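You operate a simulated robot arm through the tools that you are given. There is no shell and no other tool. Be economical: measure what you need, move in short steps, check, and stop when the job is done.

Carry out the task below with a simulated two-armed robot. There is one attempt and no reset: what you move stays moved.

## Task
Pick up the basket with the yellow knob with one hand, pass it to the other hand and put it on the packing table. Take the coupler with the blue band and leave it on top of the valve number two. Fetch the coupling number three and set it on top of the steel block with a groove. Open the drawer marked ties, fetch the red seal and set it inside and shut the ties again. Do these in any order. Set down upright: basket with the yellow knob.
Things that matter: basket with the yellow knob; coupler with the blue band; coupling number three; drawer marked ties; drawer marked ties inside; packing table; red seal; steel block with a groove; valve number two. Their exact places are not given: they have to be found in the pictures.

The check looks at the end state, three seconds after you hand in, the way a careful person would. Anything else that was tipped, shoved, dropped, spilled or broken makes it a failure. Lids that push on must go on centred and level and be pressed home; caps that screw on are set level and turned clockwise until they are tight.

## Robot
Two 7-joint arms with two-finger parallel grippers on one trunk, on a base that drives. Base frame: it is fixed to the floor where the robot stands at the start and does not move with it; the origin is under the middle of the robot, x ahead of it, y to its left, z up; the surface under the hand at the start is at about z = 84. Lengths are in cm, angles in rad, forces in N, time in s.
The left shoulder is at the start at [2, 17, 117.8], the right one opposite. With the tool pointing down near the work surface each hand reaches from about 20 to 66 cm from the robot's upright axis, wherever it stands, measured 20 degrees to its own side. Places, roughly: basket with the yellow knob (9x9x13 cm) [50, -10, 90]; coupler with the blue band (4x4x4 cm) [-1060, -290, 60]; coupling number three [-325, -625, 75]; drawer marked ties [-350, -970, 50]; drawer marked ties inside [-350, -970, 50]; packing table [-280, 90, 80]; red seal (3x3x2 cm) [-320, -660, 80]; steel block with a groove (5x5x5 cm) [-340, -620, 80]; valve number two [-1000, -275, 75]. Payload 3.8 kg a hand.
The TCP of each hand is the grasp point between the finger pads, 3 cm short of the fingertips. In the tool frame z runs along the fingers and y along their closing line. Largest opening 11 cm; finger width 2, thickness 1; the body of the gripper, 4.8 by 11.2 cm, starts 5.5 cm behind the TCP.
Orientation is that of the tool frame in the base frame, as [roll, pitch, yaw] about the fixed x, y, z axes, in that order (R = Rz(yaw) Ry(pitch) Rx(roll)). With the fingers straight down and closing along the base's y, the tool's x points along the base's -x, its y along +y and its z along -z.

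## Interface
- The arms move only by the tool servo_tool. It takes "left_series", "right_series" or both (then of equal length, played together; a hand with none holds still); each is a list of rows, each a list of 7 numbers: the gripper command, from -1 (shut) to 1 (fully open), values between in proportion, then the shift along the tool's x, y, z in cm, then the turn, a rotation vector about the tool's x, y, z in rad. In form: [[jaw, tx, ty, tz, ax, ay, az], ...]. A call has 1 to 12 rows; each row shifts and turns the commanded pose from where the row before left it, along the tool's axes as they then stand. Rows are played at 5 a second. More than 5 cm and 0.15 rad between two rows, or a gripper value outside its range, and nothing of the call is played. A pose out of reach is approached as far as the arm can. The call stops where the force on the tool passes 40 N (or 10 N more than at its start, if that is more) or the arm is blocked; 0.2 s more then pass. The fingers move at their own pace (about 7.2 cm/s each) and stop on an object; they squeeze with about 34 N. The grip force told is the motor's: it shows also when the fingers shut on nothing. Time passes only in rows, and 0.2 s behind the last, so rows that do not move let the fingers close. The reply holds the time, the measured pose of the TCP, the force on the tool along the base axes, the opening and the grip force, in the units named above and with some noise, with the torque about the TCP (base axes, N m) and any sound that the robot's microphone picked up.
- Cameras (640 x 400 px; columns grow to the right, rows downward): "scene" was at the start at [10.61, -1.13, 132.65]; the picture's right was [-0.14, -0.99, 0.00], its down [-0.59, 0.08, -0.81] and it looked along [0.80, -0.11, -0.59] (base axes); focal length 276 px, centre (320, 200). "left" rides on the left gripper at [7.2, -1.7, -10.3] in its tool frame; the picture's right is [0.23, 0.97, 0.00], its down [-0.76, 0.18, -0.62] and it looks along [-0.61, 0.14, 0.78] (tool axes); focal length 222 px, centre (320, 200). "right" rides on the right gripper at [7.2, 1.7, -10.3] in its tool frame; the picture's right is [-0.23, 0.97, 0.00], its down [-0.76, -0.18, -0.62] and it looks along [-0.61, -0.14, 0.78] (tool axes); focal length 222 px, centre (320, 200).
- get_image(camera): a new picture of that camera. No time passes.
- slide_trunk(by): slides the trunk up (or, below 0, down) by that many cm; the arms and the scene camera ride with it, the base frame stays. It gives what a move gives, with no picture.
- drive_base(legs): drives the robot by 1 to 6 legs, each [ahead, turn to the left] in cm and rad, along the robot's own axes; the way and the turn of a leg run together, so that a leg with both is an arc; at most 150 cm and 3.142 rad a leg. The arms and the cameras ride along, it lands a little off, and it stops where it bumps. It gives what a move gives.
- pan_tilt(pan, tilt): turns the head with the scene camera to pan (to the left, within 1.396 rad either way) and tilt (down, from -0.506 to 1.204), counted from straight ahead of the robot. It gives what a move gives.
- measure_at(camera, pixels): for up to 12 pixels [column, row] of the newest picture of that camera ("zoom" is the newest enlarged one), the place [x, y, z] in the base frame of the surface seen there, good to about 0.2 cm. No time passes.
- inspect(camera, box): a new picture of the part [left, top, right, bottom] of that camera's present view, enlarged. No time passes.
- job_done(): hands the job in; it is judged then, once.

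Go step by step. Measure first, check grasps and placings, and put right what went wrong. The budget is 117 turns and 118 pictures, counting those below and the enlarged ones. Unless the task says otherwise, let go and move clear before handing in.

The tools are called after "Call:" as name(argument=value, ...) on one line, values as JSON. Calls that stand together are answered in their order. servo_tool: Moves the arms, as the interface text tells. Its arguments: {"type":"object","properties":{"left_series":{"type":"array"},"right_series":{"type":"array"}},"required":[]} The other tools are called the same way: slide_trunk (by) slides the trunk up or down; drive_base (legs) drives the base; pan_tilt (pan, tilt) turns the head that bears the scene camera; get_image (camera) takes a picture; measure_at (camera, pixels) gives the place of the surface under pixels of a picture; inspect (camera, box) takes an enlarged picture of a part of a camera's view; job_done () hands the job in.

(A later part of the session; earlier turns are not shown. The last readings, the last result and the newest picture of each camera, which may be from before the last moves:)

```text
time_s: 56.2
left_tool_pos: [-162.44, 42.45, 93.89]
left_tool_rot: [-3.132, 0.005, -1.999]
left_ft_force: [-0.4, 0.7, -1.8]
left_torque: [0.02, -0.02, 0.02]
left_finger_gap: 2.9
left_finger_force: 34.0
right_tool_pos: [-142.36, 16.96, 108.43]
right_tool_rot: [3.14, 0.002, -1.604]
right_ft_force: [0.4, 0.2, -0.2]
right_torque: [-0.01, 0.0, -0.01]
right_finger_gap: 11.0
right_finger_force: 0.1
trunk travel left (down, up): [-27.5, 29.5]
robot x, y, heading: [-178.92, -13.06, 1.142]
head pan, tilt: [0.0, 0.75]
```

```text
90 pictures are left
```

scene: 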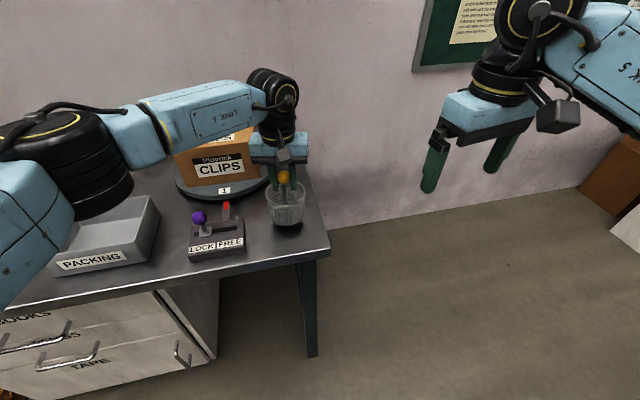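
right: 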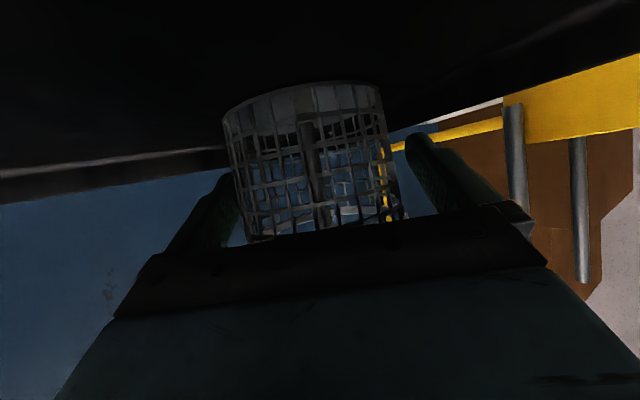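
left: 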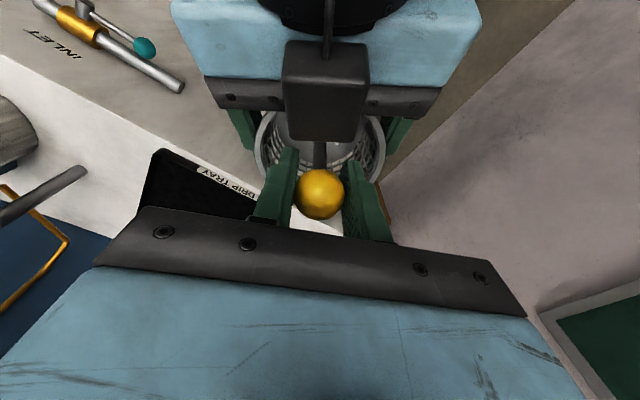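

Over the free spot, clear of the turntable and corner. Lowering gently until contact.

Call:
servo_tool(left_series=[[-1, 0, 0, 1.5, 0, 0, 0], [-1, 0, 0, 0.8, 0, 0, 0], [-1, 0, 0, 0.4, 0, 0, 0], [-1, 0, 0, 0.2, 0, 0, 0], [-1, 0, 0, 0, 0, 0, 0]])

Call:
inspect(camera="scene", box=[180, 120, 380, 280])

Call:
get_image(camera="left")

```text
time_s: 57.4
left_tool_pos: [-162.27, 42.38, 91.16]
left_tool_rot: [-3.131, 0.007, -2.001]
left_ft_force: [-0.7, -0.3, 8.9]
left_torque: [-0.04, 0.07, -0.01]
left_finger_gap: 2.88
left_finger_force: 33.8
right_tool_pos: [-142.45, 16.97, 108.52]
right_tool_rot: [3.141, 0.001, -1.604]
right_ft_force: [0.0, 0.0, 0.2]
right_torque: [-0.06, -0.01, 0.0]
right_finger_gap: 11.01
right_finger_force: 0.2
trunk travel left (down, up): [-27.5, 29.5]
robot x, y, heading: [-179.04, -13.3, 1.142]
head pan, tilt: [0.0, 0.75]
```

```text
2.50 times, centred on (280, 200) of scene
```

zoom: 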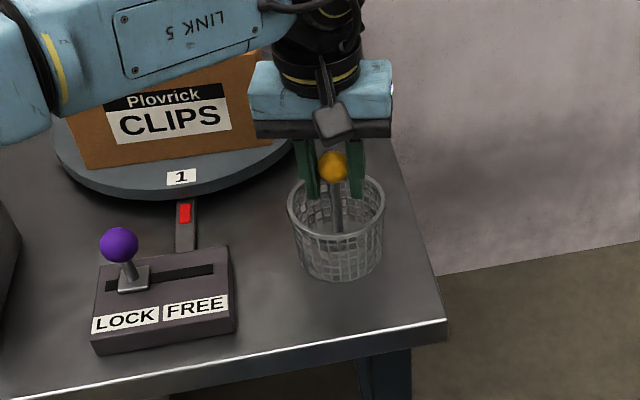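

```text
88 pictures are left
```

left: 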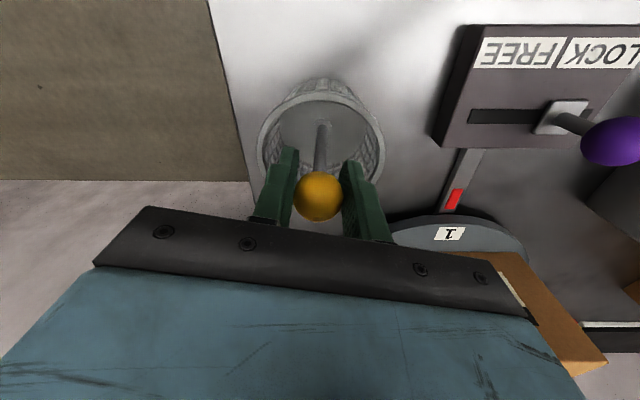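

Contact force about 10 N: the basket stands on the table. Releasing partly, and rising clear.

Call:
servo_tool(left_series=[[-0.5, 0, 0, 0, 0, 0, 0], [-0.2, 0, 0, 0, 0, 0, 0], [-0.2, 0, 0, 0, 0, 0, 0], [-0.2, 0, 0, -2, 0, 0, 0], [-0.2, 0, 0, -4, 0, 0, 0], [-0.2, 0, 0, -5, 0, 0, 0], [-0.2, 0, 0, -5, 0, 0, 0], [0, 4, 0, -4, 0, 0, 0], [0, 5, 0, 0, 0, 0, 0], [0, 5, 0, 0, 0, 0, 0]])

Call:
inspect(camera="scene", box=[180, 120, 380, 280])

```text
refused: row 8 steps farther than a row can; nothing moved
```

```text
2.50 times, centred on (280, 200) of scene
```

zoom: 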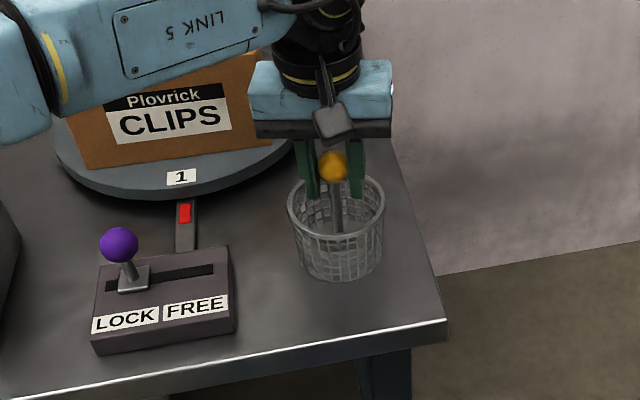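

Row 8 was too large a step; repeating with smaller steps.

Call:
servo_tool(left_series=[[-0.5, 0, 0, 0, 0, 0, 0], [-0.2, 0, 0, 0, 0, 0, 0], [-0.2, 0, 0, 0, 0, 0, 0], [-0.2, 0, 0, -2, 0, 0, 0], [-0.2, 0, 0, -4, 0, 0, 0], [-0.2, 0, 0, -4.5, 0, 0, 0], [-0.2, 0, 0, -4.5, 0, 0, 0], [0, 3, 0, -3, 0, 0, 0], [0, 4.5, 0, -2, 0, 0, 0], [0, 4.5, 0, 0, 0, 0, 0]])

Call:
inspect(camera="scene", box=[180, 120, 380, 280])

```text
time_s: 59.6
left_tool_pos: [-167.7, 31.72, 110.88]
left_tool_rot: [-3.132, 0.004, -1.996]
left_ft_force: [-0.2, -0.7, 0.4]
left_torque: [0.0, 0.02, 0.01]
left_finger_gap: 5.5
left_finger_force: 0.0
right_tool_pos: [-142.32, 16.98, 108.32]
right_tool_rot: [-3.139, 0.001, -1.602]
right_ft_force: [-0.6, 0.0, -0.6]
right_torque: [-0.03, -0.02, 0.0]
right_finger_gap: 10.99
right_finger_force: 0.0
trunk travel left (down, up): [-27.5, 29.5]
robot x, y, heading: [-178.97, -13.44, 1.148]
head pan, tilt: [0.0, 0.75]
```

```text
2.50 times, centred on (280, 200) of scene
```

zoom: 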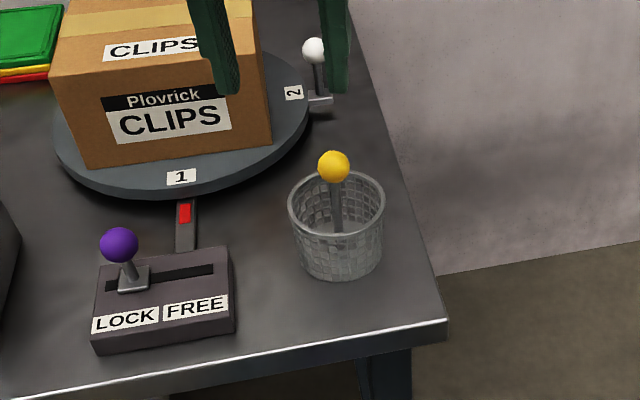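

Basket stands upright on the packing table and the hand is clear. Now I'll back off, turn towards the area around (-325,-640) and look.

Call:
drive_base(legs=[[-25, 0], [0, -2.95], [100, 0]])

Call:
pan_tilt(pan=0.0, tilt=0.2)

Call:
get_image(camera="scene")

Call:
measure_at(camera="scene", pixels=[[320, 100], [320, 140], [320, 170], [320, 200], [320, 240], [320, 300], [220, 170], [420, 170], [250, 140], [390, 140]])

```text
time_s: 73.1
left_tool_pos: [-220.71, -177.64, 110.91]
left_tool_rot: [-3.131, 0.004, 1.29]
left_ft_force: [-0.1, -0.3, -0.5]
left_torque: [0.0, -0.02, -0.02]
left_finger_gap: 5.5
left_finger_force: 0.0
right_tool_pos: [-248.06, -166.75, 108.39]
right_tool_rot: [3.141, 0.001, 1.686]
right_ft_force: [0.4, -0.3, 0.3]
right_torque: [0.0, -0.04, 0.01]
right_finger_gap: 10.99
right_finger_force: 0.1
trunk travel left (down, up): [-27.5, 29.5]
robot x, y, heading: [-216.29, -131.58, -1.851]
head pan, tilt: [0.0, 0.75]
```

```text
time_s: 74.1
left_tool_pos: [-220.82, -177.64, 110.93]
left_tool_rot: [-3.131, 0.005, 1.289]
left_ft_force: [0.0, -0.1, -0.1]
left_torque: [0.0, -0.01, 0.0]
left_finger_gap: 5.49
left_finger_force: 0.1
right_tool_pos: [-247.93, -166.79, 108.52]
right_tool_rot: [-3.141, 0.001, 1.686]
right_ft_force: [-0.8, 0.6, 0.0]
right_torque: [0.0, 0.04, -0.01]
right_finger_gap: 11.0
right_finger_force: 0.2
trunk travel left (down, up): [-27.5, 29.5]
robot x, y, heading: [-216.31, -131.61, -1.854]
head pan, tilt: [0.0, 0.201]
```

```text
85 pictures are left
```

scene: 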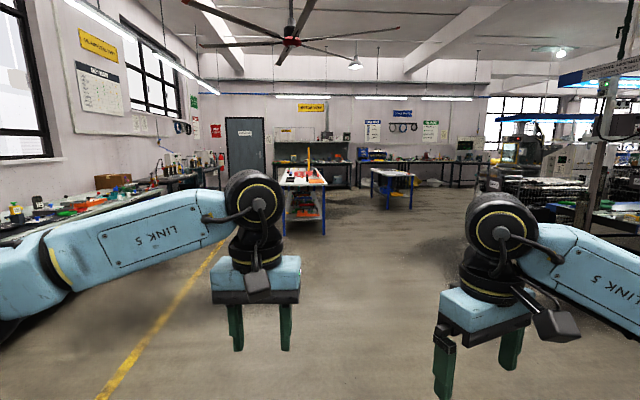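

```text
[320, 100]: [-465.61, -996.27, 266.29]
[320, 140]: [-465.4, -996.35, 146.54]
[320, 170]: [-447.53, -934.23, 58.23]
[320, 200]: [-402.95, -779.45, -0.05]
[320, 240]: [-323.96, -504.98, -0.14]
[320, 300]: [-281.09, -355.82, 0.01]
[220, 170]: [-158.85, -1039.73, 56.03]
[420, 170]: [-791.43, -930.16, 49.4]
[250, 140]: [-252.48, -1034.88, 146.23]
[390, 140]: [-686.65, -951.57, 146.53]
```

The table at pixel (303,185) is the one near (-330,-640). I'll zoom in and get its outline.

Call:
inspect(camera="scene", box=[230, 130, 390, 240])

Call:
measure_at(camera="zoom", pixels=[[215, 225], [385, 215], [235, 170], [360, 165], [300, 195], [210, 395], [380, 380], [250, 200], [340, 205], [310, 160]])

```text
3.64 times, centred on (310, 185) of scene
```

zoom: 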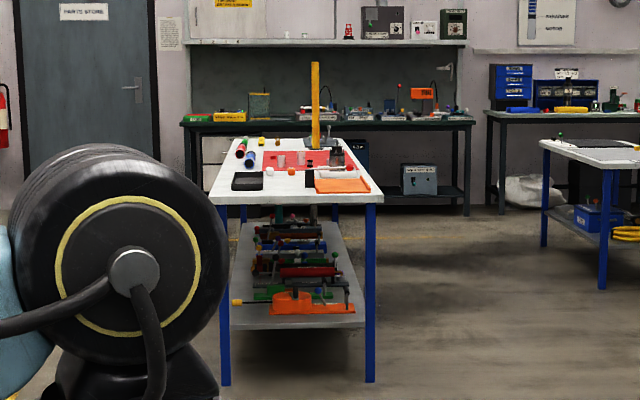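

```text
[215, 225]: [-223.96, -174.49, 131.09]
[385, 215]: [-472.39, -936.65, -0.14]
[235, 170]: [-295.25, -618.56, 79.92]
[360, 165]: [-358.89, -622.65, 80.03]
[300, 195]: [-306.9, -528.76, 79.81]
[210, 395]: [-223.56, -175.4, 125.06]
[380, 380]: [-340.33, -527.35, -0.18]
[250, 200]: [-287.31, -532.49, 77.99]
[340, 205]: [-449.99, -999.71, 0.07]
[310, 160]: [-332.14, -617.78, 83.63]
```

The table (top z 80) runs from about y -525 to -700, x -290…-360. I'll approach its right (−x) side.

Call:
drive_base(legs=[[0, -0.19], [150, 0], [150, 0], [150, 0], [60, 0], [0, 1.7]])

Call:
pan_tilt(pan=0.0, tilt=0.45)

Call:
get_image(camera="scene")

```text
time_s: 103.3
left_tool_pos: [-389.86, -592.72, 110.85]
left_tool_rot: [-3.131, 0.005, 2.856]
left_ft_force: [-0.4, -0.9, -0.4]
left_torque: [-0.04, 0.02, -0.01]
left_finger_gap: 5.52
left_finger_force: 0.0
right_tool_pos: [-400.8, -619.73, 108.32]
right_tool_rot: [-3.139, -0.001, -3.031]
right_ft_force: [-0.1, -0.2, 0.6]
right_torque: [-0.01, -0.03, -0.02]
right_finger_gap: 11.0
right_finger_force: 0.2
trunk travel left (down, up): [-27.5, 29.5]
robot x, y, heading: [-436.07, -587.91, -0.284]
head pan, tilt: [0.0, 0.201]
```

```text
time_s: 104.1
left_tool_pos: [-389.87, -592.73, 110.95]
left_tool_rot: [-3.131, 0.006, 2.857]
left_ft_force: [-0.4, -0.8, 0.3]
left_torque: [-0.02, 0.03, 0.04]
left_finger_gap: 5.51
left_finger_force: 0.0
right_tool_pos: [-400.82, -619.75, 108.52]
right_tool_rot: [-3.14, 0.001, -3.031]
right_ft_force: [1.1, -0.2, -0.4]
right_torque: [0.01, -0.01, 0.01]
right_finger_gap: 11.02
right_finger_force: 0.2
trunk travel left (down, up): [-27.5, 29.5]
robot x, y, heading: [-436.03, -587.68, -0.28]
head pan, tilt: [0.0, 0.45]
```

```text
83 pictures are left
```

scene: 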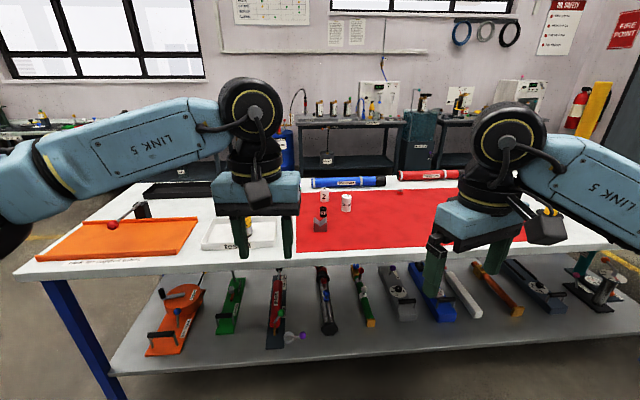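

Call:
inspect(camera="scene", box=[190, 165, 430, 265])

Call:
inspect(camera="scene", box=[380, 150, 620, 270])

Call:
measure_at(camera="scene", pixels=[[20, 275], [320, 264], [600, 255], [320, 225], [323, 210], [323, 195], [347, 202], [243, 232], [320, 186], [113, 225], [435, 180], [290, 180]])

```text
2.67 times, centred on (310, 215) of scene
```

zoom: 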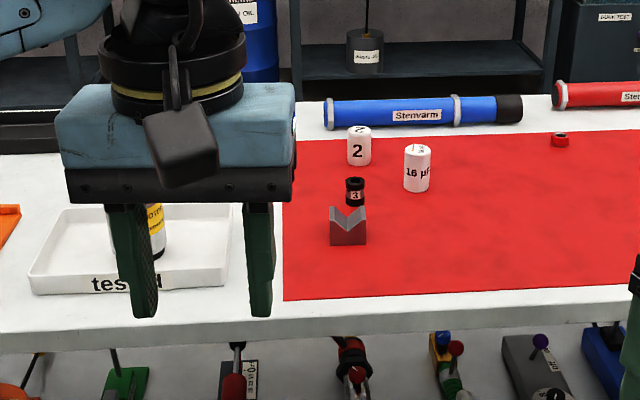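

```text
2.67 times, centred on (500, 210) of scene
```

zoom: 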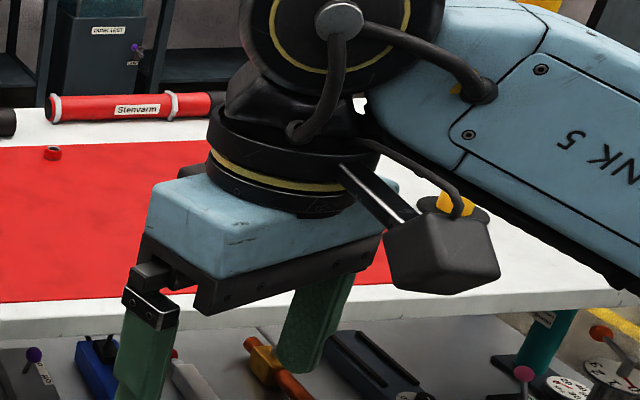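

```text
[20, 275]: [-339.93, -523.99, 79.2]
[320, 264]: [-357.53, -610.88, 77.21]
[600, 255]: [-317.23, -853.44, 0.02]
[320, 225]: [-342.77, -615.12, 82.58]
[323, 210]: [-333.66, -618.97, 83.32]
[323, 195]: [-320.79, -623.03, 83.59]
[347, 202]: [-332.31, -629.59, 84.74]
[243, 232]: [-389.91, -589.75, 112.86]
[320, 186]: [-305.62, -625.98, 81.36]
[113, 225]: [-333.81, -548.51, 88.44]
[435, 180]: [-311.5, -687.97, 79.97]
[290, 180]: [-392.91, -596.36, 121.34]
```

The grooved steel block is at (-342.8,-615,82), the black coupling labelled 3 behind it at (-333.7,-619,83), and a small red ring near zoom (560,138). I'll drive closer, turned so the right hand is favoured.

Call:
drive_base(legs=[[48, 0], [0, 0.3]])

Call:
pan_tilt(pan=-0.35, tilt=0.75)

Call:
get_image(camera="scene")

```text
time_s: 107.9
left_tool_pos: [-344.45, -592.62, 111.11]
left_tool_rot: [-3.133, 0.006, -3.134]
left_ft_force: [0.9, 0.9, 0.7]
left_torque: [-0.01, 0.02, -0.01]
left_finger_gap: 5.52
left_finger_force: 0.1
right_tool_pos: [-347.29, -621.8, 108.5]
right_tool_rot: [-3.14, 0.002, -2.738]
right_ft_force: [0.6, -0.4, 0.1]
right_torque: [-0.03, 0.01, 0.0]
right_finger_gap: 11.02
right_finger_force: 0.0
trunk travel left (down, up): [-27.5, 29.5]
robot x, y, heading: [-390.2, -601.1, 0.009]
head pan, tilt: [0.0, 0.45]
```

```text
time_s: 108.8
left_tool_pos: [-344.63, -592.6, 110.95]
left_tool_rot: [-3.13, 0.005, -3.133]
left_ft_force: [0.6, -0.3, 0.6]
left_torque: [0.02, -0.01, 0.01]
left_finger_gap: 5.47
left_finger_force: 0.1
right_tool_pos: [-347.22, -621.86, 108.42]
right_tool_rot: [-3.142, 0.001, -2.739]
right_ft_force: [0.9, -0.2, 0.1]
right_torque: [-0.01, -0.02, 0.02]
right_finger_gap: 11.02
right_finger_force: 0.0
trunk travel left (down, up): [-27.5, 29.5]
robot x, y, heading: [-390.54, -601.53, 0.012]
head pan, tilt: [-0.351, 0.75]
```

```text
80 pictures are left
```

scene: 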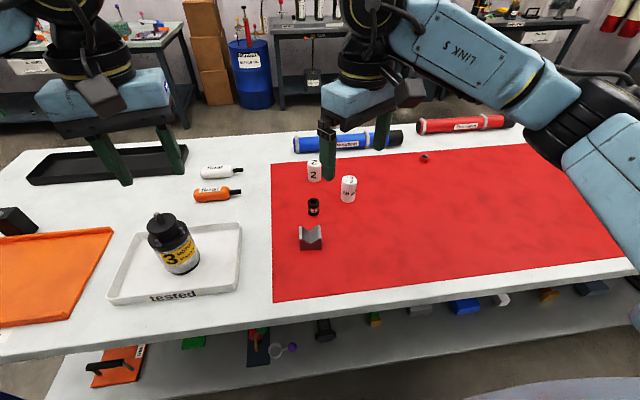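

Two things bear a 3: the canister in the "tested" tray and the small black piece at (313,206). Zooming in on both.

Call:
inspect(camera="scene", box=[270, 140, 450, 260])

Call:
measure_at(camera="zoom", pixels=[[154, 205], [152, 222], [155, 240], [145, 300], [110, 305], [190, 300], [115, 360], [180, 360], [145, 325], [150, 270], [543, 58], [548, 66]])

Call:
inspect(camera="scene", box=[100, 150, 280, 310])

```text
3.33 times, centred on (360, 200) of scene
```

zoom: 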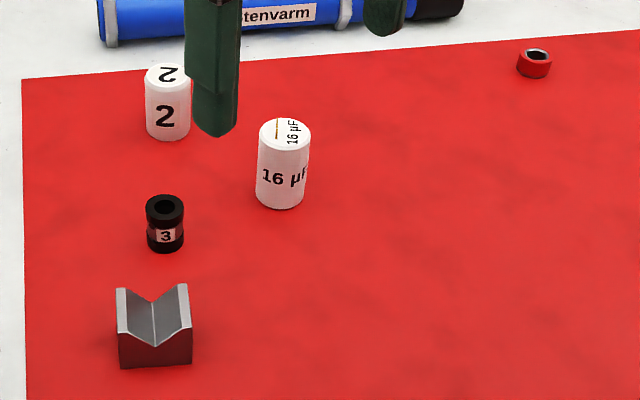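

```text
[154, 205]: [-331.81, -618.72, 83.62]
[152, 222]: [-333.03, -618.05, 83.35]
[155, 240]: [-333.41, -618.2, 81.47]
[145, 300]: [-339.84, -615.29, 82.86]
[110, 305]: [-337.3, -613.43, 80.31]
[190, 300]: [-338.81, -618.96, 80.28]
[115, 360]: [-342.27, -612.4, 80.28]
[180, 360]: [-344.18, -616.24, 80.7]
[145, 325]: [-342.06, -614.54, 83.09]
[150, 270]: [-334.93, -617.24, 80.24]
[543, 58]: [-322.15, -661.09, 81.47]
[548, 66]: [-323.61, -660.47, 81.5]
```

```text
2.50 times, centred on (190, 230) of scene
```

zoom: 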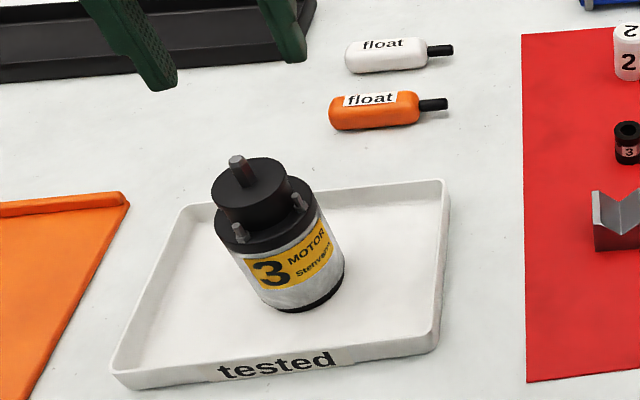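

The coupling is the small hollow black piece marked 3 (the canister is a motor). The block has a V-groove, running away from me; the coupling should lie in it. I'll zoom tighter to get exact geometry.

Call:
inspect(camera="scene", box=[285, 190, 341, 260])

Call:
measure_at(camera="zoom", pixels=[[150, 237], [242, 230], [196, 250], [195, 300], [150, 290], [245, 285], [180, 225], [205, 225], [160, 225], [225, 232], [238, 222], [165, 330]])

```text
5.71 times, centred on (313, 225) of scene
```

zoom: 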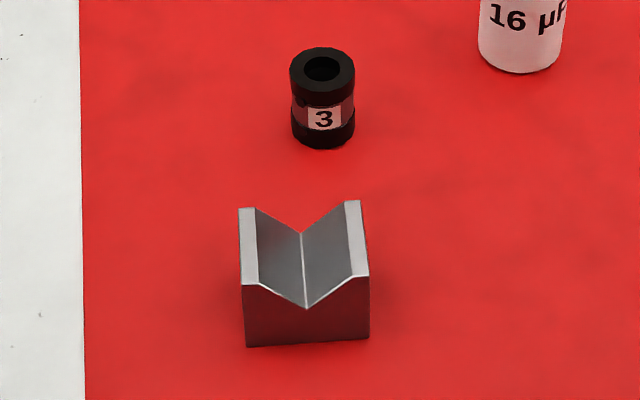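

```text
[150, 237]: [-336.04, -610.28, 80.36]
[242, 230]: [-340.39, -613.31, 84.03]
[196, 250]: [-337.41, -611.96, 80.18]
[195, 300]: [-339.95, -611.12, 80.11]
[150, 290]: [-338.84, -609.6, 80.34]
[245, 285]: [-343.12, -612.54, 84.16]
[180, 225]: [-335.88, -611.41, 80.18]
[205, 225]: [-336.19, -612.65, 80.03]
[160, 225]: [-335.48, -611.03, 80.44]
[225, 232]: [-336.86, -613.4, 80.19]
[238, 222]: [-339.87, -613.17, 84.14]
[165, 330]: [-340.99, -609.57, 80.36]
```

Call:
measure_at(camera="zoom", pixels=[[249, 284], [363, 276], [307, 306], [302, 236], [247, 210], [353, 203], [250, 345], [366, 336], [322, 65], [322, 142], [294, 100], [353, 98]])

```text
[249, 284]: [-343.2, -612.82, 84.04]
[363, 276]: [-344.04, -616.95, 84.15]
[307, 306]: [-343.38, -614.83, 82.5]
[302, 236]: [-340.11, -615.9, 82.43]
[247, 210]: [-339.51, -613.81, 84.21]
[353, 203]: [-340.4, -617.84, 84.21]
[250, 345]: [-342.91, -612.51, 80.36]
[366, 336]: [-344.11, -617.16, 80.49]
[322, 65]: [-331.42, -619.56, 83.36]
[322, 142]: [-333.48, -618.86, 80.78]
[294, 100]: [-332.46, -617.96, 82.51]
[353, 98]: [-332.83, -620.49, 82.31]
```

Block: apex z 82.45, ridges 84.2, groove direction yaw −0.30, centre (-341.8,-615.3). Coupling Ø2.5, height 3.6, axis (-332.2,-619.4). I'll turn the right hand to the groove's heading and hover over the coupling.

Call:
servo_tool(right_series=[[0, 0, 0, 0, 0, 0, 0.14], [-0.1, 0, 0, 0, 0, 0, 0.14], [-0.1, 0, 0, 0, 0, 0, 0.14], [-0.1, 0, 0, 0, 0, 0, 0.14], [-0.1, 0, 0, 0, 0, 0, 0.14], [-0.1, -3.62, 1.68, 0, 0, 0, 0], [-0.1, -3.62, 1.68, 0, 0, 0, 0], [-0.1, -3.61, 1.68, 0, 0, 0, 0], [-0.1, -3.61, 1.69, 0, 0, 0, 0], [-0.1, 0, 0, 4, 0, 0, 0], [-0.1, 0, 0, 4, 0, 0, 0], [-0.1, 0, 0, 3.4, 0, 0, 0]])

Call:
servo_tool(right_series=[[-0.1, 0, 0, 0, 0, 0.15, 0], [-0.1, 0, 0, 0, 0, 0, 0]])

Call:
get_image(camera="right")

Call:
get_image(camera="scene")

```text
time_s: 111.4
left_tool_pos: [-344.66, -592.7, 110.95]
left_tool_rot: [-3.13, 0.005, -3.133]
left_ft_force: [0.3, -0.3, -0.2]
left_torque: [0.01, 0.04, 0.02]
left_finger_gap: 5.5
left_finger_force: 0.1
right_tool_pos: [-331.41, -619.38, 96.83]
right_tool_rot: [-3.141, 0.001, 2.845]
right_ft_force: [0.4, 0.3, -1.1]
right_torque: [0.0, 0.03, 0.03]
right_finger_gap: 4.95
right_finger_force: 0.1
trunk travel left (down, up): [-27.5, 29.5]
robot x, y, heading: [-390.41, -601.35, 0.011]
head pan, tilt: [-0.351, 0.75]
```

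```text
time_s: 112.0
left_tool_pos: [-344.69, -592.62, 111.03]
left_tool_rot: [-3.132, 0.005, -3.132]
left_ft_force: [-1.0, -0.5, -0.2]
left_torque: [-0.01, -0.02, 0.02]
left_finger_gap: 5.5
left_finger_force: 0.1
right_tool_pos: [-331.46, -619.56, 96.95]
right_tool_rot: [-3.141, -0.149, 2.846]
right_ft_force: [0.2, -0.3, -0.1]
right_torque: [0.01, 0.02, -0.01]
right_finger_gap: 4.96
right_finger_force: 0.0
trunk travel left (down, up): [-27.5, 29.5]
robot x, y, heading: [-389.96, -601.37, 0.011]
head pan, tilt: [-0.351, 0.75]
```

```text
76 pictures are left
```

right: 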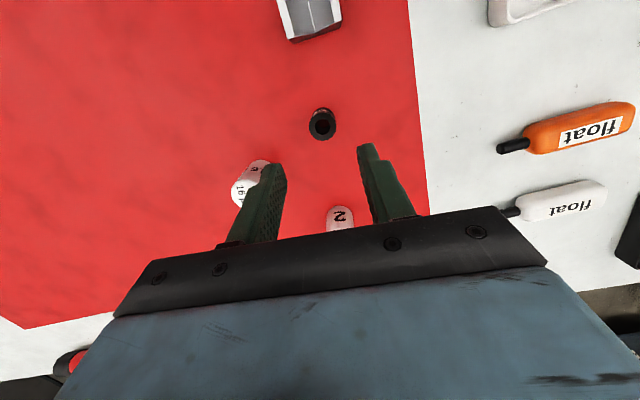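

```text
75 pictures are left
```

scene: 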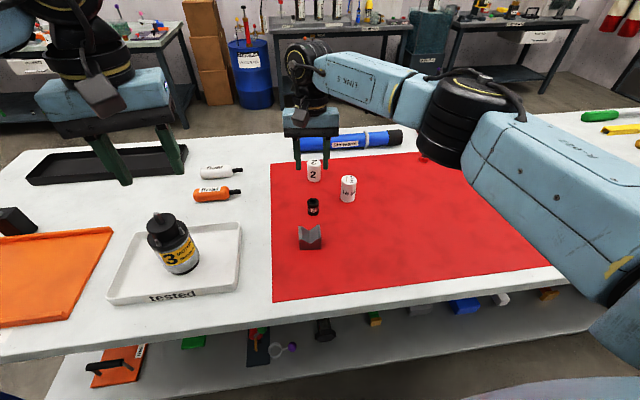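

Measuring the coupling from the wrist camera to refine.

Call:
measure_at(camera="right", pixels=[[312, 124], [333, 124], [322, 114], [322, 134], [322, 124], [278, 8], [340, 18], [308, 22], [318, 135], [312, 135]])

```text
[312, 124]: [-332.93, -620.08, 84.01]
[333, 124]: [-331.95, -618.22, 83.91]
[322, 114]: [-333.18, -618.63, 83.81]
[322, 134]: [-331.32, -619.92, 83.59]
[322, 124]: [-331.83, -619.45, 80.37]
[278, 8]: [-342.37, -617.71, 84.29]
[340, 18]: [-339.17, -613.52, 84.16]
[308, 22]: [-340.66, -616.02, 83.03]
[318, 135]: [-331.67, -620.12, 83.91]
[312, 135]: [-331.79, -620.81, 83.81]
```

Centre (-332.3,-619.2) confirmed. Descending straight down 11.85 cm and gripping the upper part.

Call:
servo_tool(right_series=[[-0.1, -0.6, 0.05, 3.96, 0, 0, 0], [-0.1, -0.6, 0.05, 3.96, 0, 0, 0], [-0.1, -0.3, 0, 2, 0, 0, 0], [-0.1, -0.27, 0, 1.8, 0, 0, 0], [-0.1, 0, 0, 0, 0, 0, 0], [-0.7, 0, 0, 0, 0, 0, 0], [-1, 0, 0, 0, 0, 0, 0], [-1, 0, 0, 0, 0, 0, 0]])

Call:
get_image(camera="right")

Call:
inspect(camera="scene", box=[270, 140, 370, 260])

```text
time_s: 113.8
left_tool_pos: [-344.65, -592.68, 111.1]
left_tool_rot: [-3.131, 0.007, -3.132]
left_ft_force: [0.2, -0.3, 0.2]
left_torque: [-0.01, -0.02, 0.01]
left_finger_gap: 5.49
left_finger_force: 0.0
right_tool_pos: [-331.57, -619.27, 85.4]
right_tool_rot: [-3.141, -0.147, 2.846]
right_ft_force: [0.9, 0.6, 0.1]
right_torque: [0.01, -0.01, -0.02]
right_finger_gap: 2.62
right_finger_force: 34.2
trunk travel left (down, up): [-27.5, 29.5]
robot x, y, heading: [-390.57, -601.43, 0.013]
head pan, tilt: [-0.351, 0.75]
```

```text
74 pictures are left
```

right: 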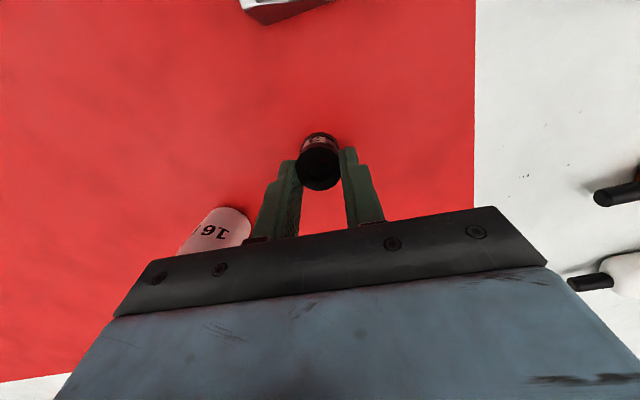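

```text
3.33 times, centred on (320, 200) of scene
```

zoom: 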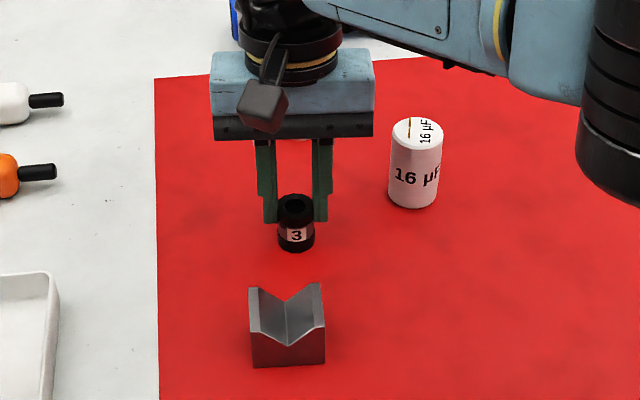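

Gripped (gap 2.6). Lifting and tilting the hand forward so that the coupling comes to lie along the groove.

Call:
servo_tool(right_series=[[-1, 0.52, 0, -3.46, 0, 0, 0], [-1, 0.52, 0, -3.46, 0, 0, 0], [-1, 0.52, 0, -3.46, 0, 0, 0], [-1, 0.52, 0, -3.46, 0, 0, 0], [-1, 0, 0, 0, 0, -0.1444, 0], [-1, 0, 0, 0, 0, -0.1444, 0], [-1, 0, 0, 0, 0, -0.1444, 0], [-1, 0, 0, 0, 0, -0.1444, 0], [-1, 0, 0, 0, 0, -0.1444, 0], [-1, 0, 0, 0, 0, -0.1444, 0], [-1, 0, 0, 0, 0, -0.1444, 0], [-1, 0, 0, 0, 0, -0.1444, 0]])

Call:
servo_tool(right_series=[[-1, 0, 0, 0, 0, -0.1444, 0], [-1, 0, 0, 0, 0, 0, 0]])

Call:
drive_base(legs=[[-9, 0]])

Call:
get_image(camera="right")

```text
time_s: 116.4
left_tool_pos: [-344.58, -592.67, 110.99]
left_tool_rot: [-3.131, 0.005, -3.131]
left_ft_force: [0.4, -0.2, -0.6]
left_torque: [0.02, 0.04, 0.01]
left_finger_gap: 5.49
left_finger_force: 0.0
right_tool_pos: [-331.43, -619.51, 99.05]
right_tool_rot: [3.14, 1.01, 2.843]
right_ft_force: [0.5, 0.0, -0.4]
right_torque: [0.06, 0.05, -0.01]
right_finger_gap: 2.64
right_finger_force: 34.2
trunk travel left (down, up): [-27.5, 29.5]
robot x, y, heading: [-390.1, -601.02, 0.01]
head pan, tilt: [-0.351, 0.75]
```

```text
time_s: 117.0
left_tool_pos: [-344.54, -592.72, 111.03]
left_tool_rot: [-3.13, 0.004, -3.132]
left_ft_force: [0.4, 0.1, -0.4]
left_torque: [-0.02, 0.01, 0.02]
left_finger_gap: 5.49
left_finger_force: 0.0
right_tool_pos: [-331.4, -619.45, 99.17]
right_tool_rot: [3.139, 1.152, 2.842]
right_ft_force: [0.0, -0.3, -1.3]
right_torque: [0.01, 0.04, -0.01]
right_finger_gap: 2.64
right_finger_force: 35.1
trunk travel left (down, up): [-27.5, 29.5]
robot x, y, heading: [-390.17, -601.27, 0.014]
head pan, tilt: [-0.351, 0.75]
```

```text
time_s: 118.0
left_tool_pos: [-353.54, -592.84, 111.01]
left_tool_rot: [-3.131, 0.005, -3.135]
left_ft_force: [-0.1, 0.6, -0.1]
left_torque: [-0.01, -0.01, -0.03]
left_finger_gap: 5.5
left_finger_force: 0.1
right_tool_pos: [-340.16, -619.74, 99.19]
right_tool_rot: [3.139, 1.153, 2.844]
right_ft_force: [0.1, -0.8, -0.7]
right_torque: [0.02, 0.02, 0.0]
right_finger_gap: 2.62
right_finger_force: 33.8
trunk travel left (down, up): [-27.5, 29.5]
robot x, y, heading: [-398.83, -601.33, 0.01]
head pan, tilt: [-0.351, 0.75]
```

```text
72 pictures are left
```

right: 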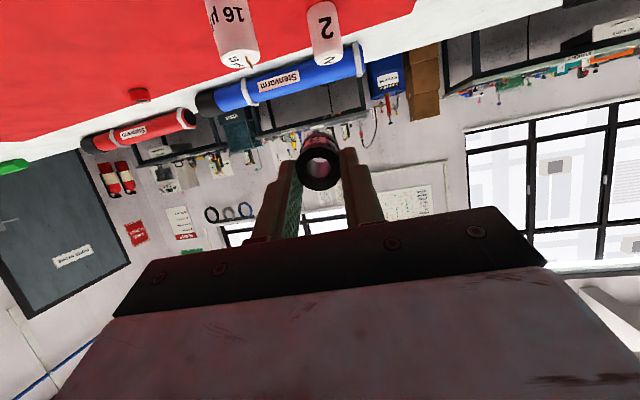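

Moving the hand to above the groove and down to about 2.5 cm over the seat, then checking.

Call:
servo_tool(right_series=[[-1, 1.2, 1.87, -2.68, 0, 0, 0], [-1, 1.2, 1.87, -2.68, 0, 0, 0], [-1, 2.71, 0, 1.21, 0, 0, 0], [-1, 2.71, 0, 1.21, 0, 0, 0], [-1, 2.71, 0, 1.21, 0, 0, 0], [-1, 0, 0, 0, 0, 0, 0]])

Call:
inspect(camera="scene", box=[270, 120, 390, 240])

Call:
get_image(camera="right")

Call:
get_image(camera="left")

```text
time_s: 119.5
left_tool_pos: [-353.26, -592.83, 111.06]
left_tool_rot: [-3.131, 0.007, -3.134]
left_ft_force: [-0.3, 0.6, 0.5]
left_torque: [-0.03, 0.01, 0.01]
left_finger_gap: 5.48
left_finger_force: 0.0
right_tool_pos: [-344.74, -614.41, 90.42]
right_tool_rot: [3.139, 1.15, 2.844]
right_ft_force: [-0.5, -0.1, -0.6]
right_torque: [0.01, 0.02, 0.01]
right_finger_gap: 2.63
right_finger_force: 34.3
trunk travel left (down, up): [-27.5, 29.5]
robot x, y, heading: [-399.15, -601.22, 0.009]
head pan, tilt: [-0.351, 0.75]
```

```text
3.33 times, centred on (330, 180) of scene
```

zoom: 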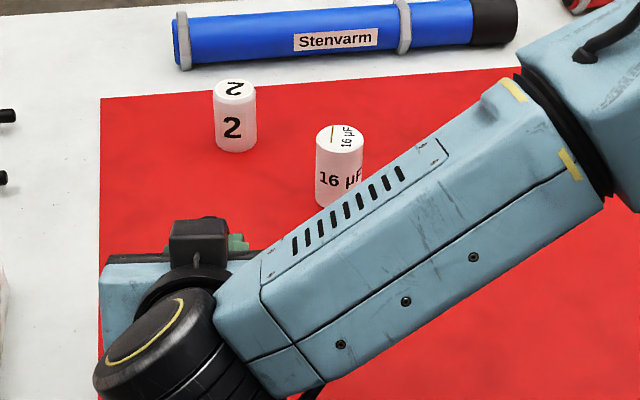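

```text
70 pictures are left
```

right: 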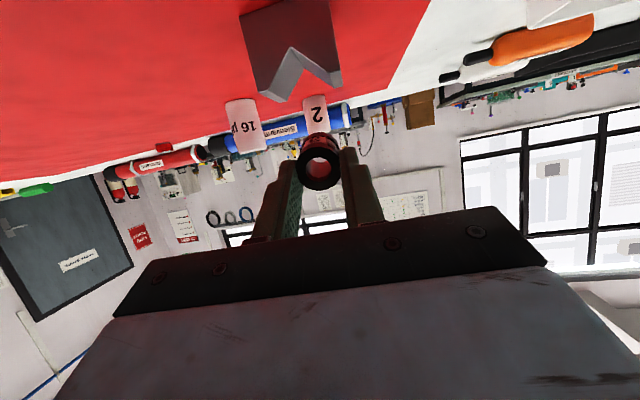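

```text
69 pictures are left
```

left: 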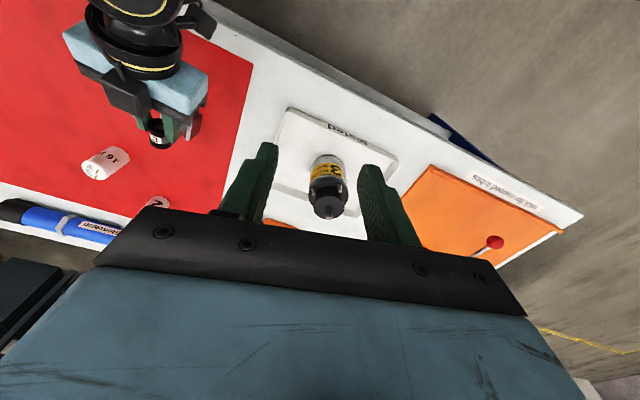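

From the wrist camera the block's V (292,50) is visible above the coupling (319,165); I'll measure to check the lateral alignment.

Call:
measure_at(camera="right", pixels=[[292, 52], [264, 90], [338, 72], [285, 97], [305, 165], [336, 165], [320, 183], [320, 140], [300, 150], [338, 150]])

Call:
inspect(camera="left", box=[90, 40, 270, 180])

```text
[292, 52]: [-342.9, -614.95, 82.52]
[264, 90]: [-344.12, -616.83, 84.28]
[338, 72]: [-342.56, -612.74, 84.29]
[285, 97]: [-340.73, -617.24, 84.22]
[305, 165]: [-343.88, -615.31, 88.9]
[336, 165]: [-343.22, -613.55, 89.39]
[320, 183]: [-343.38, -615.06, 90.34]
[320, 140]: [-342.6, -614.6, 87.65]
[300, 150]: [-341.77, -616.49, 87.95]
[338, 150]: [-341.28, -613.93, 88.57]
```

```text
2.86 times, centred on (180, 110) of left
```

zoom: 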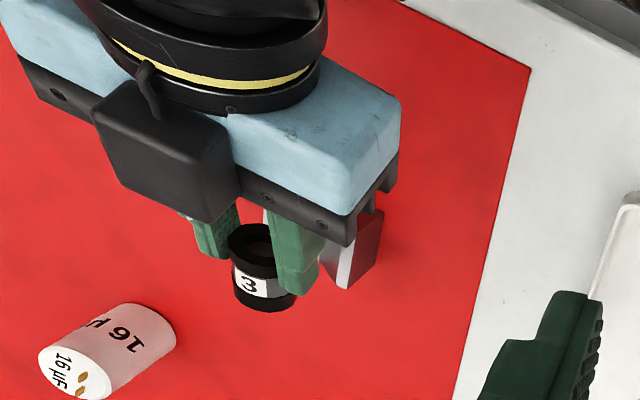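

Lateral alignment is within 0.2 cm. Lowering towards the groove in small steps.

Call:
servo_tool(right_series=[[-1, 1.83, 0, 0.82, 0, 0, 0], [-1, 1.19, 0, 0.53, 0, 0, 0], [-1, 0.37, 0, 0.16, 0, 0, 0], [-1, 0, 0, 0, 0, 0, 0]])

Call:
inspect(camera="left", box=[90, 40, 270, 180])

Call:
inspect(camera="right", box=[200, 0, 420, 220])

```text
time_s: 120.5
left_tool_pos: [-353.33, -592.81, 111.01]
left_tool_rot: [-3.13, 0.006, -3.135]
left_ft_force: [0.6, 0.8, -0.4]
left_torque: [0.01, 0.01, -0.06]
left_finger_gap: 5.5
left_finger_force: 0.0
right_tool_pos: [-344.83, -614.45, 86.46]
right_tool_rot: [3.139, 1.15, 2.844]
right_ft_force: [0.0, 0.4, -1.3]
right_torque: [-0.01, 0.06, -0.03]
right_finger_gap: 2.63
right_finger_force: 33.7
trunk travel left (down, up): [-27.5, 29.5]
robot x, y, heading: [-398.86, -601.39, 0.008]
head pan, tilt: [-0.351, 0.75]
```

```text
2.86 times, centred on (180, 110) of left
```

zoom: 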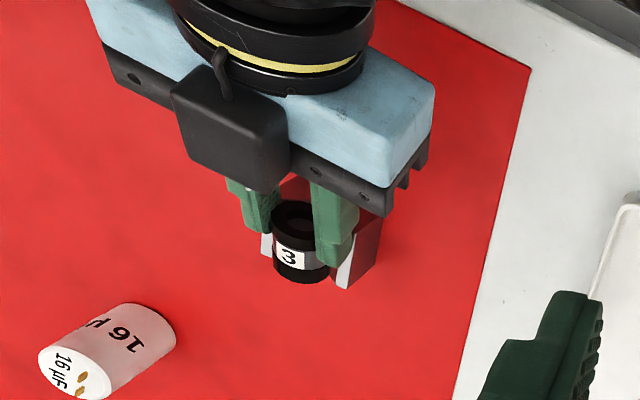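

```text
1.82 times, centred on (310, 110) of right
```

zoom: 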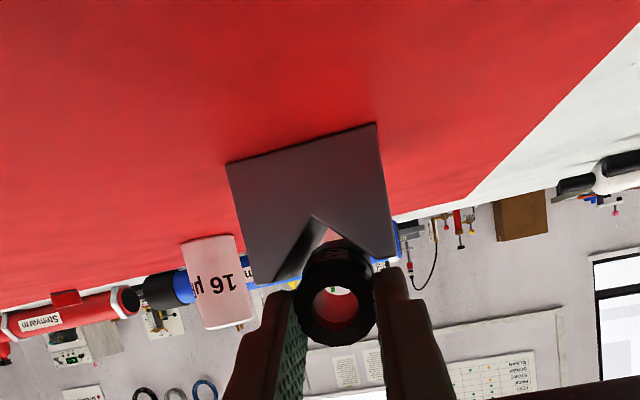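

Close, no contact yet. Continuing in fine steps.

Call:
servo_tool(right_series=[[-1, 0.27, -0.05, 0.12, 0, 0, 0], [-1, 0.27, -0.05, 0.12, 0, 0, 0], [-1, 0.27, 0, 0.12, 0, 0, 0], [-1, 0.2, 0, 0.09, 0, 0, 0], [-1, 0, 0, 0, 0, 0, 0]])

Call:
inspect(camera="left", box=[130, 60, 240, 150])

Call:
inspect(camera="right", box=[200, 0, 420, 220])

```text
time_s: 121.4
left_tool_pos: [-353.33, -592.84, 110.88]
left_tool_rot: [-3.132, 0.004, -3.136]
left_ft_force: [0.7, 0.0, -0.5]
left_torque: [-0.06, 0.05, 0.02]
left_finger_gap: 5.49
left_finger_force: 0.1
right_tool_pos: [-344.28, -614.38, 86.32]
right_tool_rot: [3.115, 1.173, 2.818]
right_ft_force: [-1.1, -0.1, 12.4]
right_torque: [0.09, -0.35, -0.1]
right_finger_gap: 2.62
right_finger_force: 33.7
trunk travel left (down, up): [-27.5, 29.5]
robot x, y, heading: [-399.01, -600.91, 0.008]
head pan, tilt: [-0.351, 0.75]
stopped in row 4 (right hand): the force on the tool passed its limit at 42 N (the readings are from after the stop); the commanded pose is now the measured one
```

```text
4.44 times, centred on (185, 105) of left
```

zoom: 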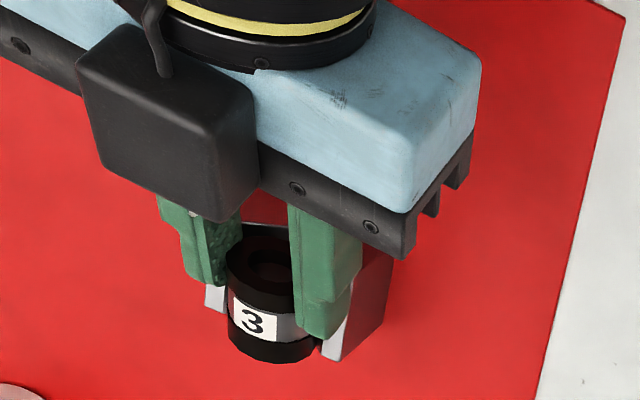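

```text
1.82 times, centred on (310, 110) of right
```

zoom: 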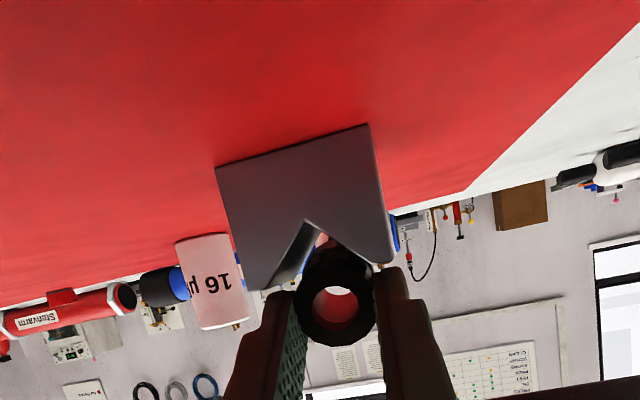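

Contact made (12 N). I'll ease up 0.3 and back 0.4 cm along the groove, then open a little and let it settle.

Call:
servo_tool(right_series=[[-1, -0.11, 0, -0.49, 0, 0, 0], [-1, 0, 0, 0, 0, 0, 0], [-0.45, 0, 0, 0, 0, 0, 0], [-0.35, 0, 0, 0, 0, 0, 0], [-0.35, 0, 0, 0, 0, 0, 0]])

Call:
inspect(camera="left", box=[130, 60, 240, 150])

Call:
inspect(camera="right", box=[200, 0, 420, 220])

```text
time_s: 122.6
left_tool_pos: [-353.37, -592.83, 110.92]
left_tool_rot: [-3.131, 0.005, -3.134]
left_ft_force: [0.8, 0.0, -0.3]
left_torque: [-0.04, -0.01, 0.03]
left_finger_gap: 5.51
left_finger_force: 0.0
right_tool_pos: [-344.96, -614.3, 86.41]
right_tool_rot: [3.127, 1.163, 2.829]
right_ft_force: [0.1, 1.7, 0.0]
right_torque: [0.01, 0.1, -0.08]
right_finger_gap: 3.39
right_finger_force: 0.0
trunk travel left (down, up): [-27.5, 29.5]
robot x, y, heading: [-398.69, -601.73, 0.012]
head pan, tilt: [-0.351, 0.75]
```

```text
4.44 times, centred on (185, 105) of left
```

zoom: 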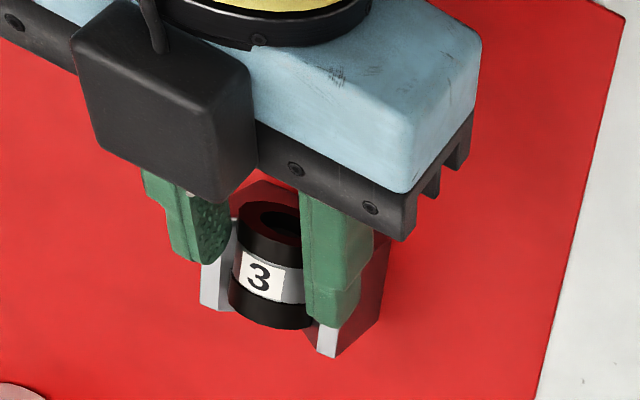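

```text
1.82 times, centred on (310, 110) of right
```

zoom: 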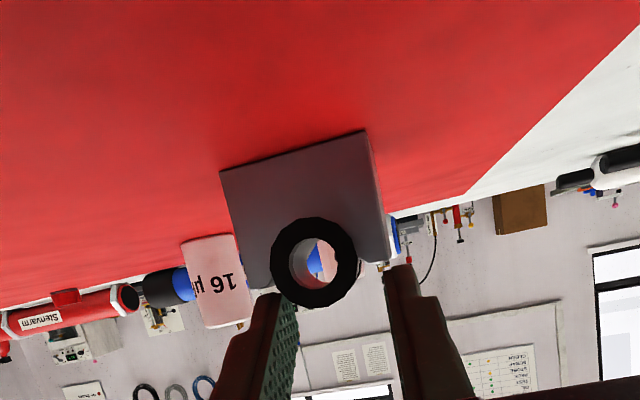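

The coupling has settled in the groove. Withdrawing: up and back.

Call:
servo_tool(right_series=[[-0.3, -0.45, 0, -0.5, 0, 0, 0], [-0.3, -0.9, 0, -1.5, 0, 0, 0], [-0.2, -1.5, 0, -3, 0, 0, 0], [-0.2, -3, 0, -3, 0, 0, 0], [-0.2, -3, 0, -3, 0, 0, 0], [-0.2, 0, 0, 0, 0, 0.15, 0], [-0.2, 0, 0, 0, 0, 0.15, 0], [-0.2, 0, 0, 0, 0, 0.15, 0], [-0.2, 0, 0, 0, 0, 0.15, 0], [-0.2, 0, 0, 0, 0, 0.15, 0], [-0.2, 0, 0, 0, 0, 0.15, 0], [-0.2, 0, 0, 0, 0, 0.15, 0]])

Call:
inspect(camera="left", box=[130, 60, 240, 150])

Call:
get_image(camera="scene")

```text
time_s: 125.2
left_tool_pos: [-353.35, -592.93, 111.09]
left_tool_rot: [-3.13, 0.005, -3.136]
left_ft_force: [0.0, 0.1, 0.1]
left_torque: [0.0, -0.04, 0.02]
left_finger_gap: 5.5
left_finger_force: 0.0
right_tool_pos: [-351.07, -612.44, 98.95]
right_tool_rot: [3.136, 0.112, 2.843]
right_ft_force: [-0.7, -0.6, 0.3]
right_torque: [-0.01, -0.02, 0.01]
right_finger_gap: 4.43
right_finger_force: 0.1
trunk travel left (down, up): [-27.5, 29.5]
robot x, y, heading: [-399.21, -601.34, 0.005]
head pan, tilt: [-0.351, 0.75]
```

```text
4.44 times, centred on (185, 105) of left
```

zoom: 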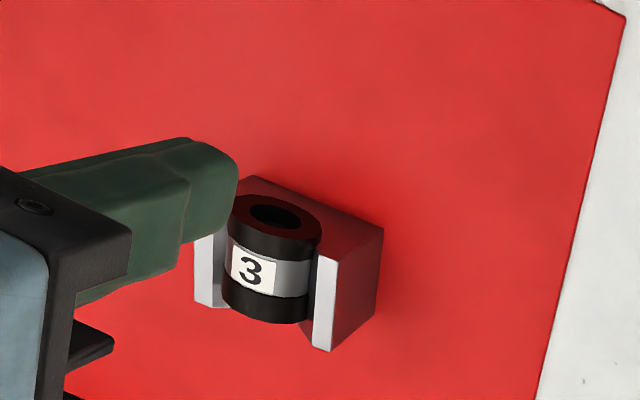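

```text
60 pictures are left
```

scene: 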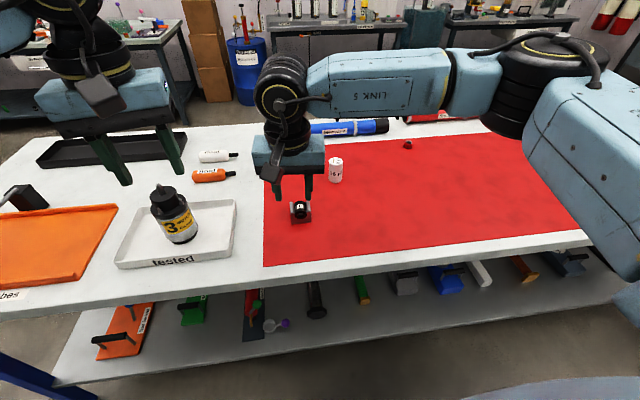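

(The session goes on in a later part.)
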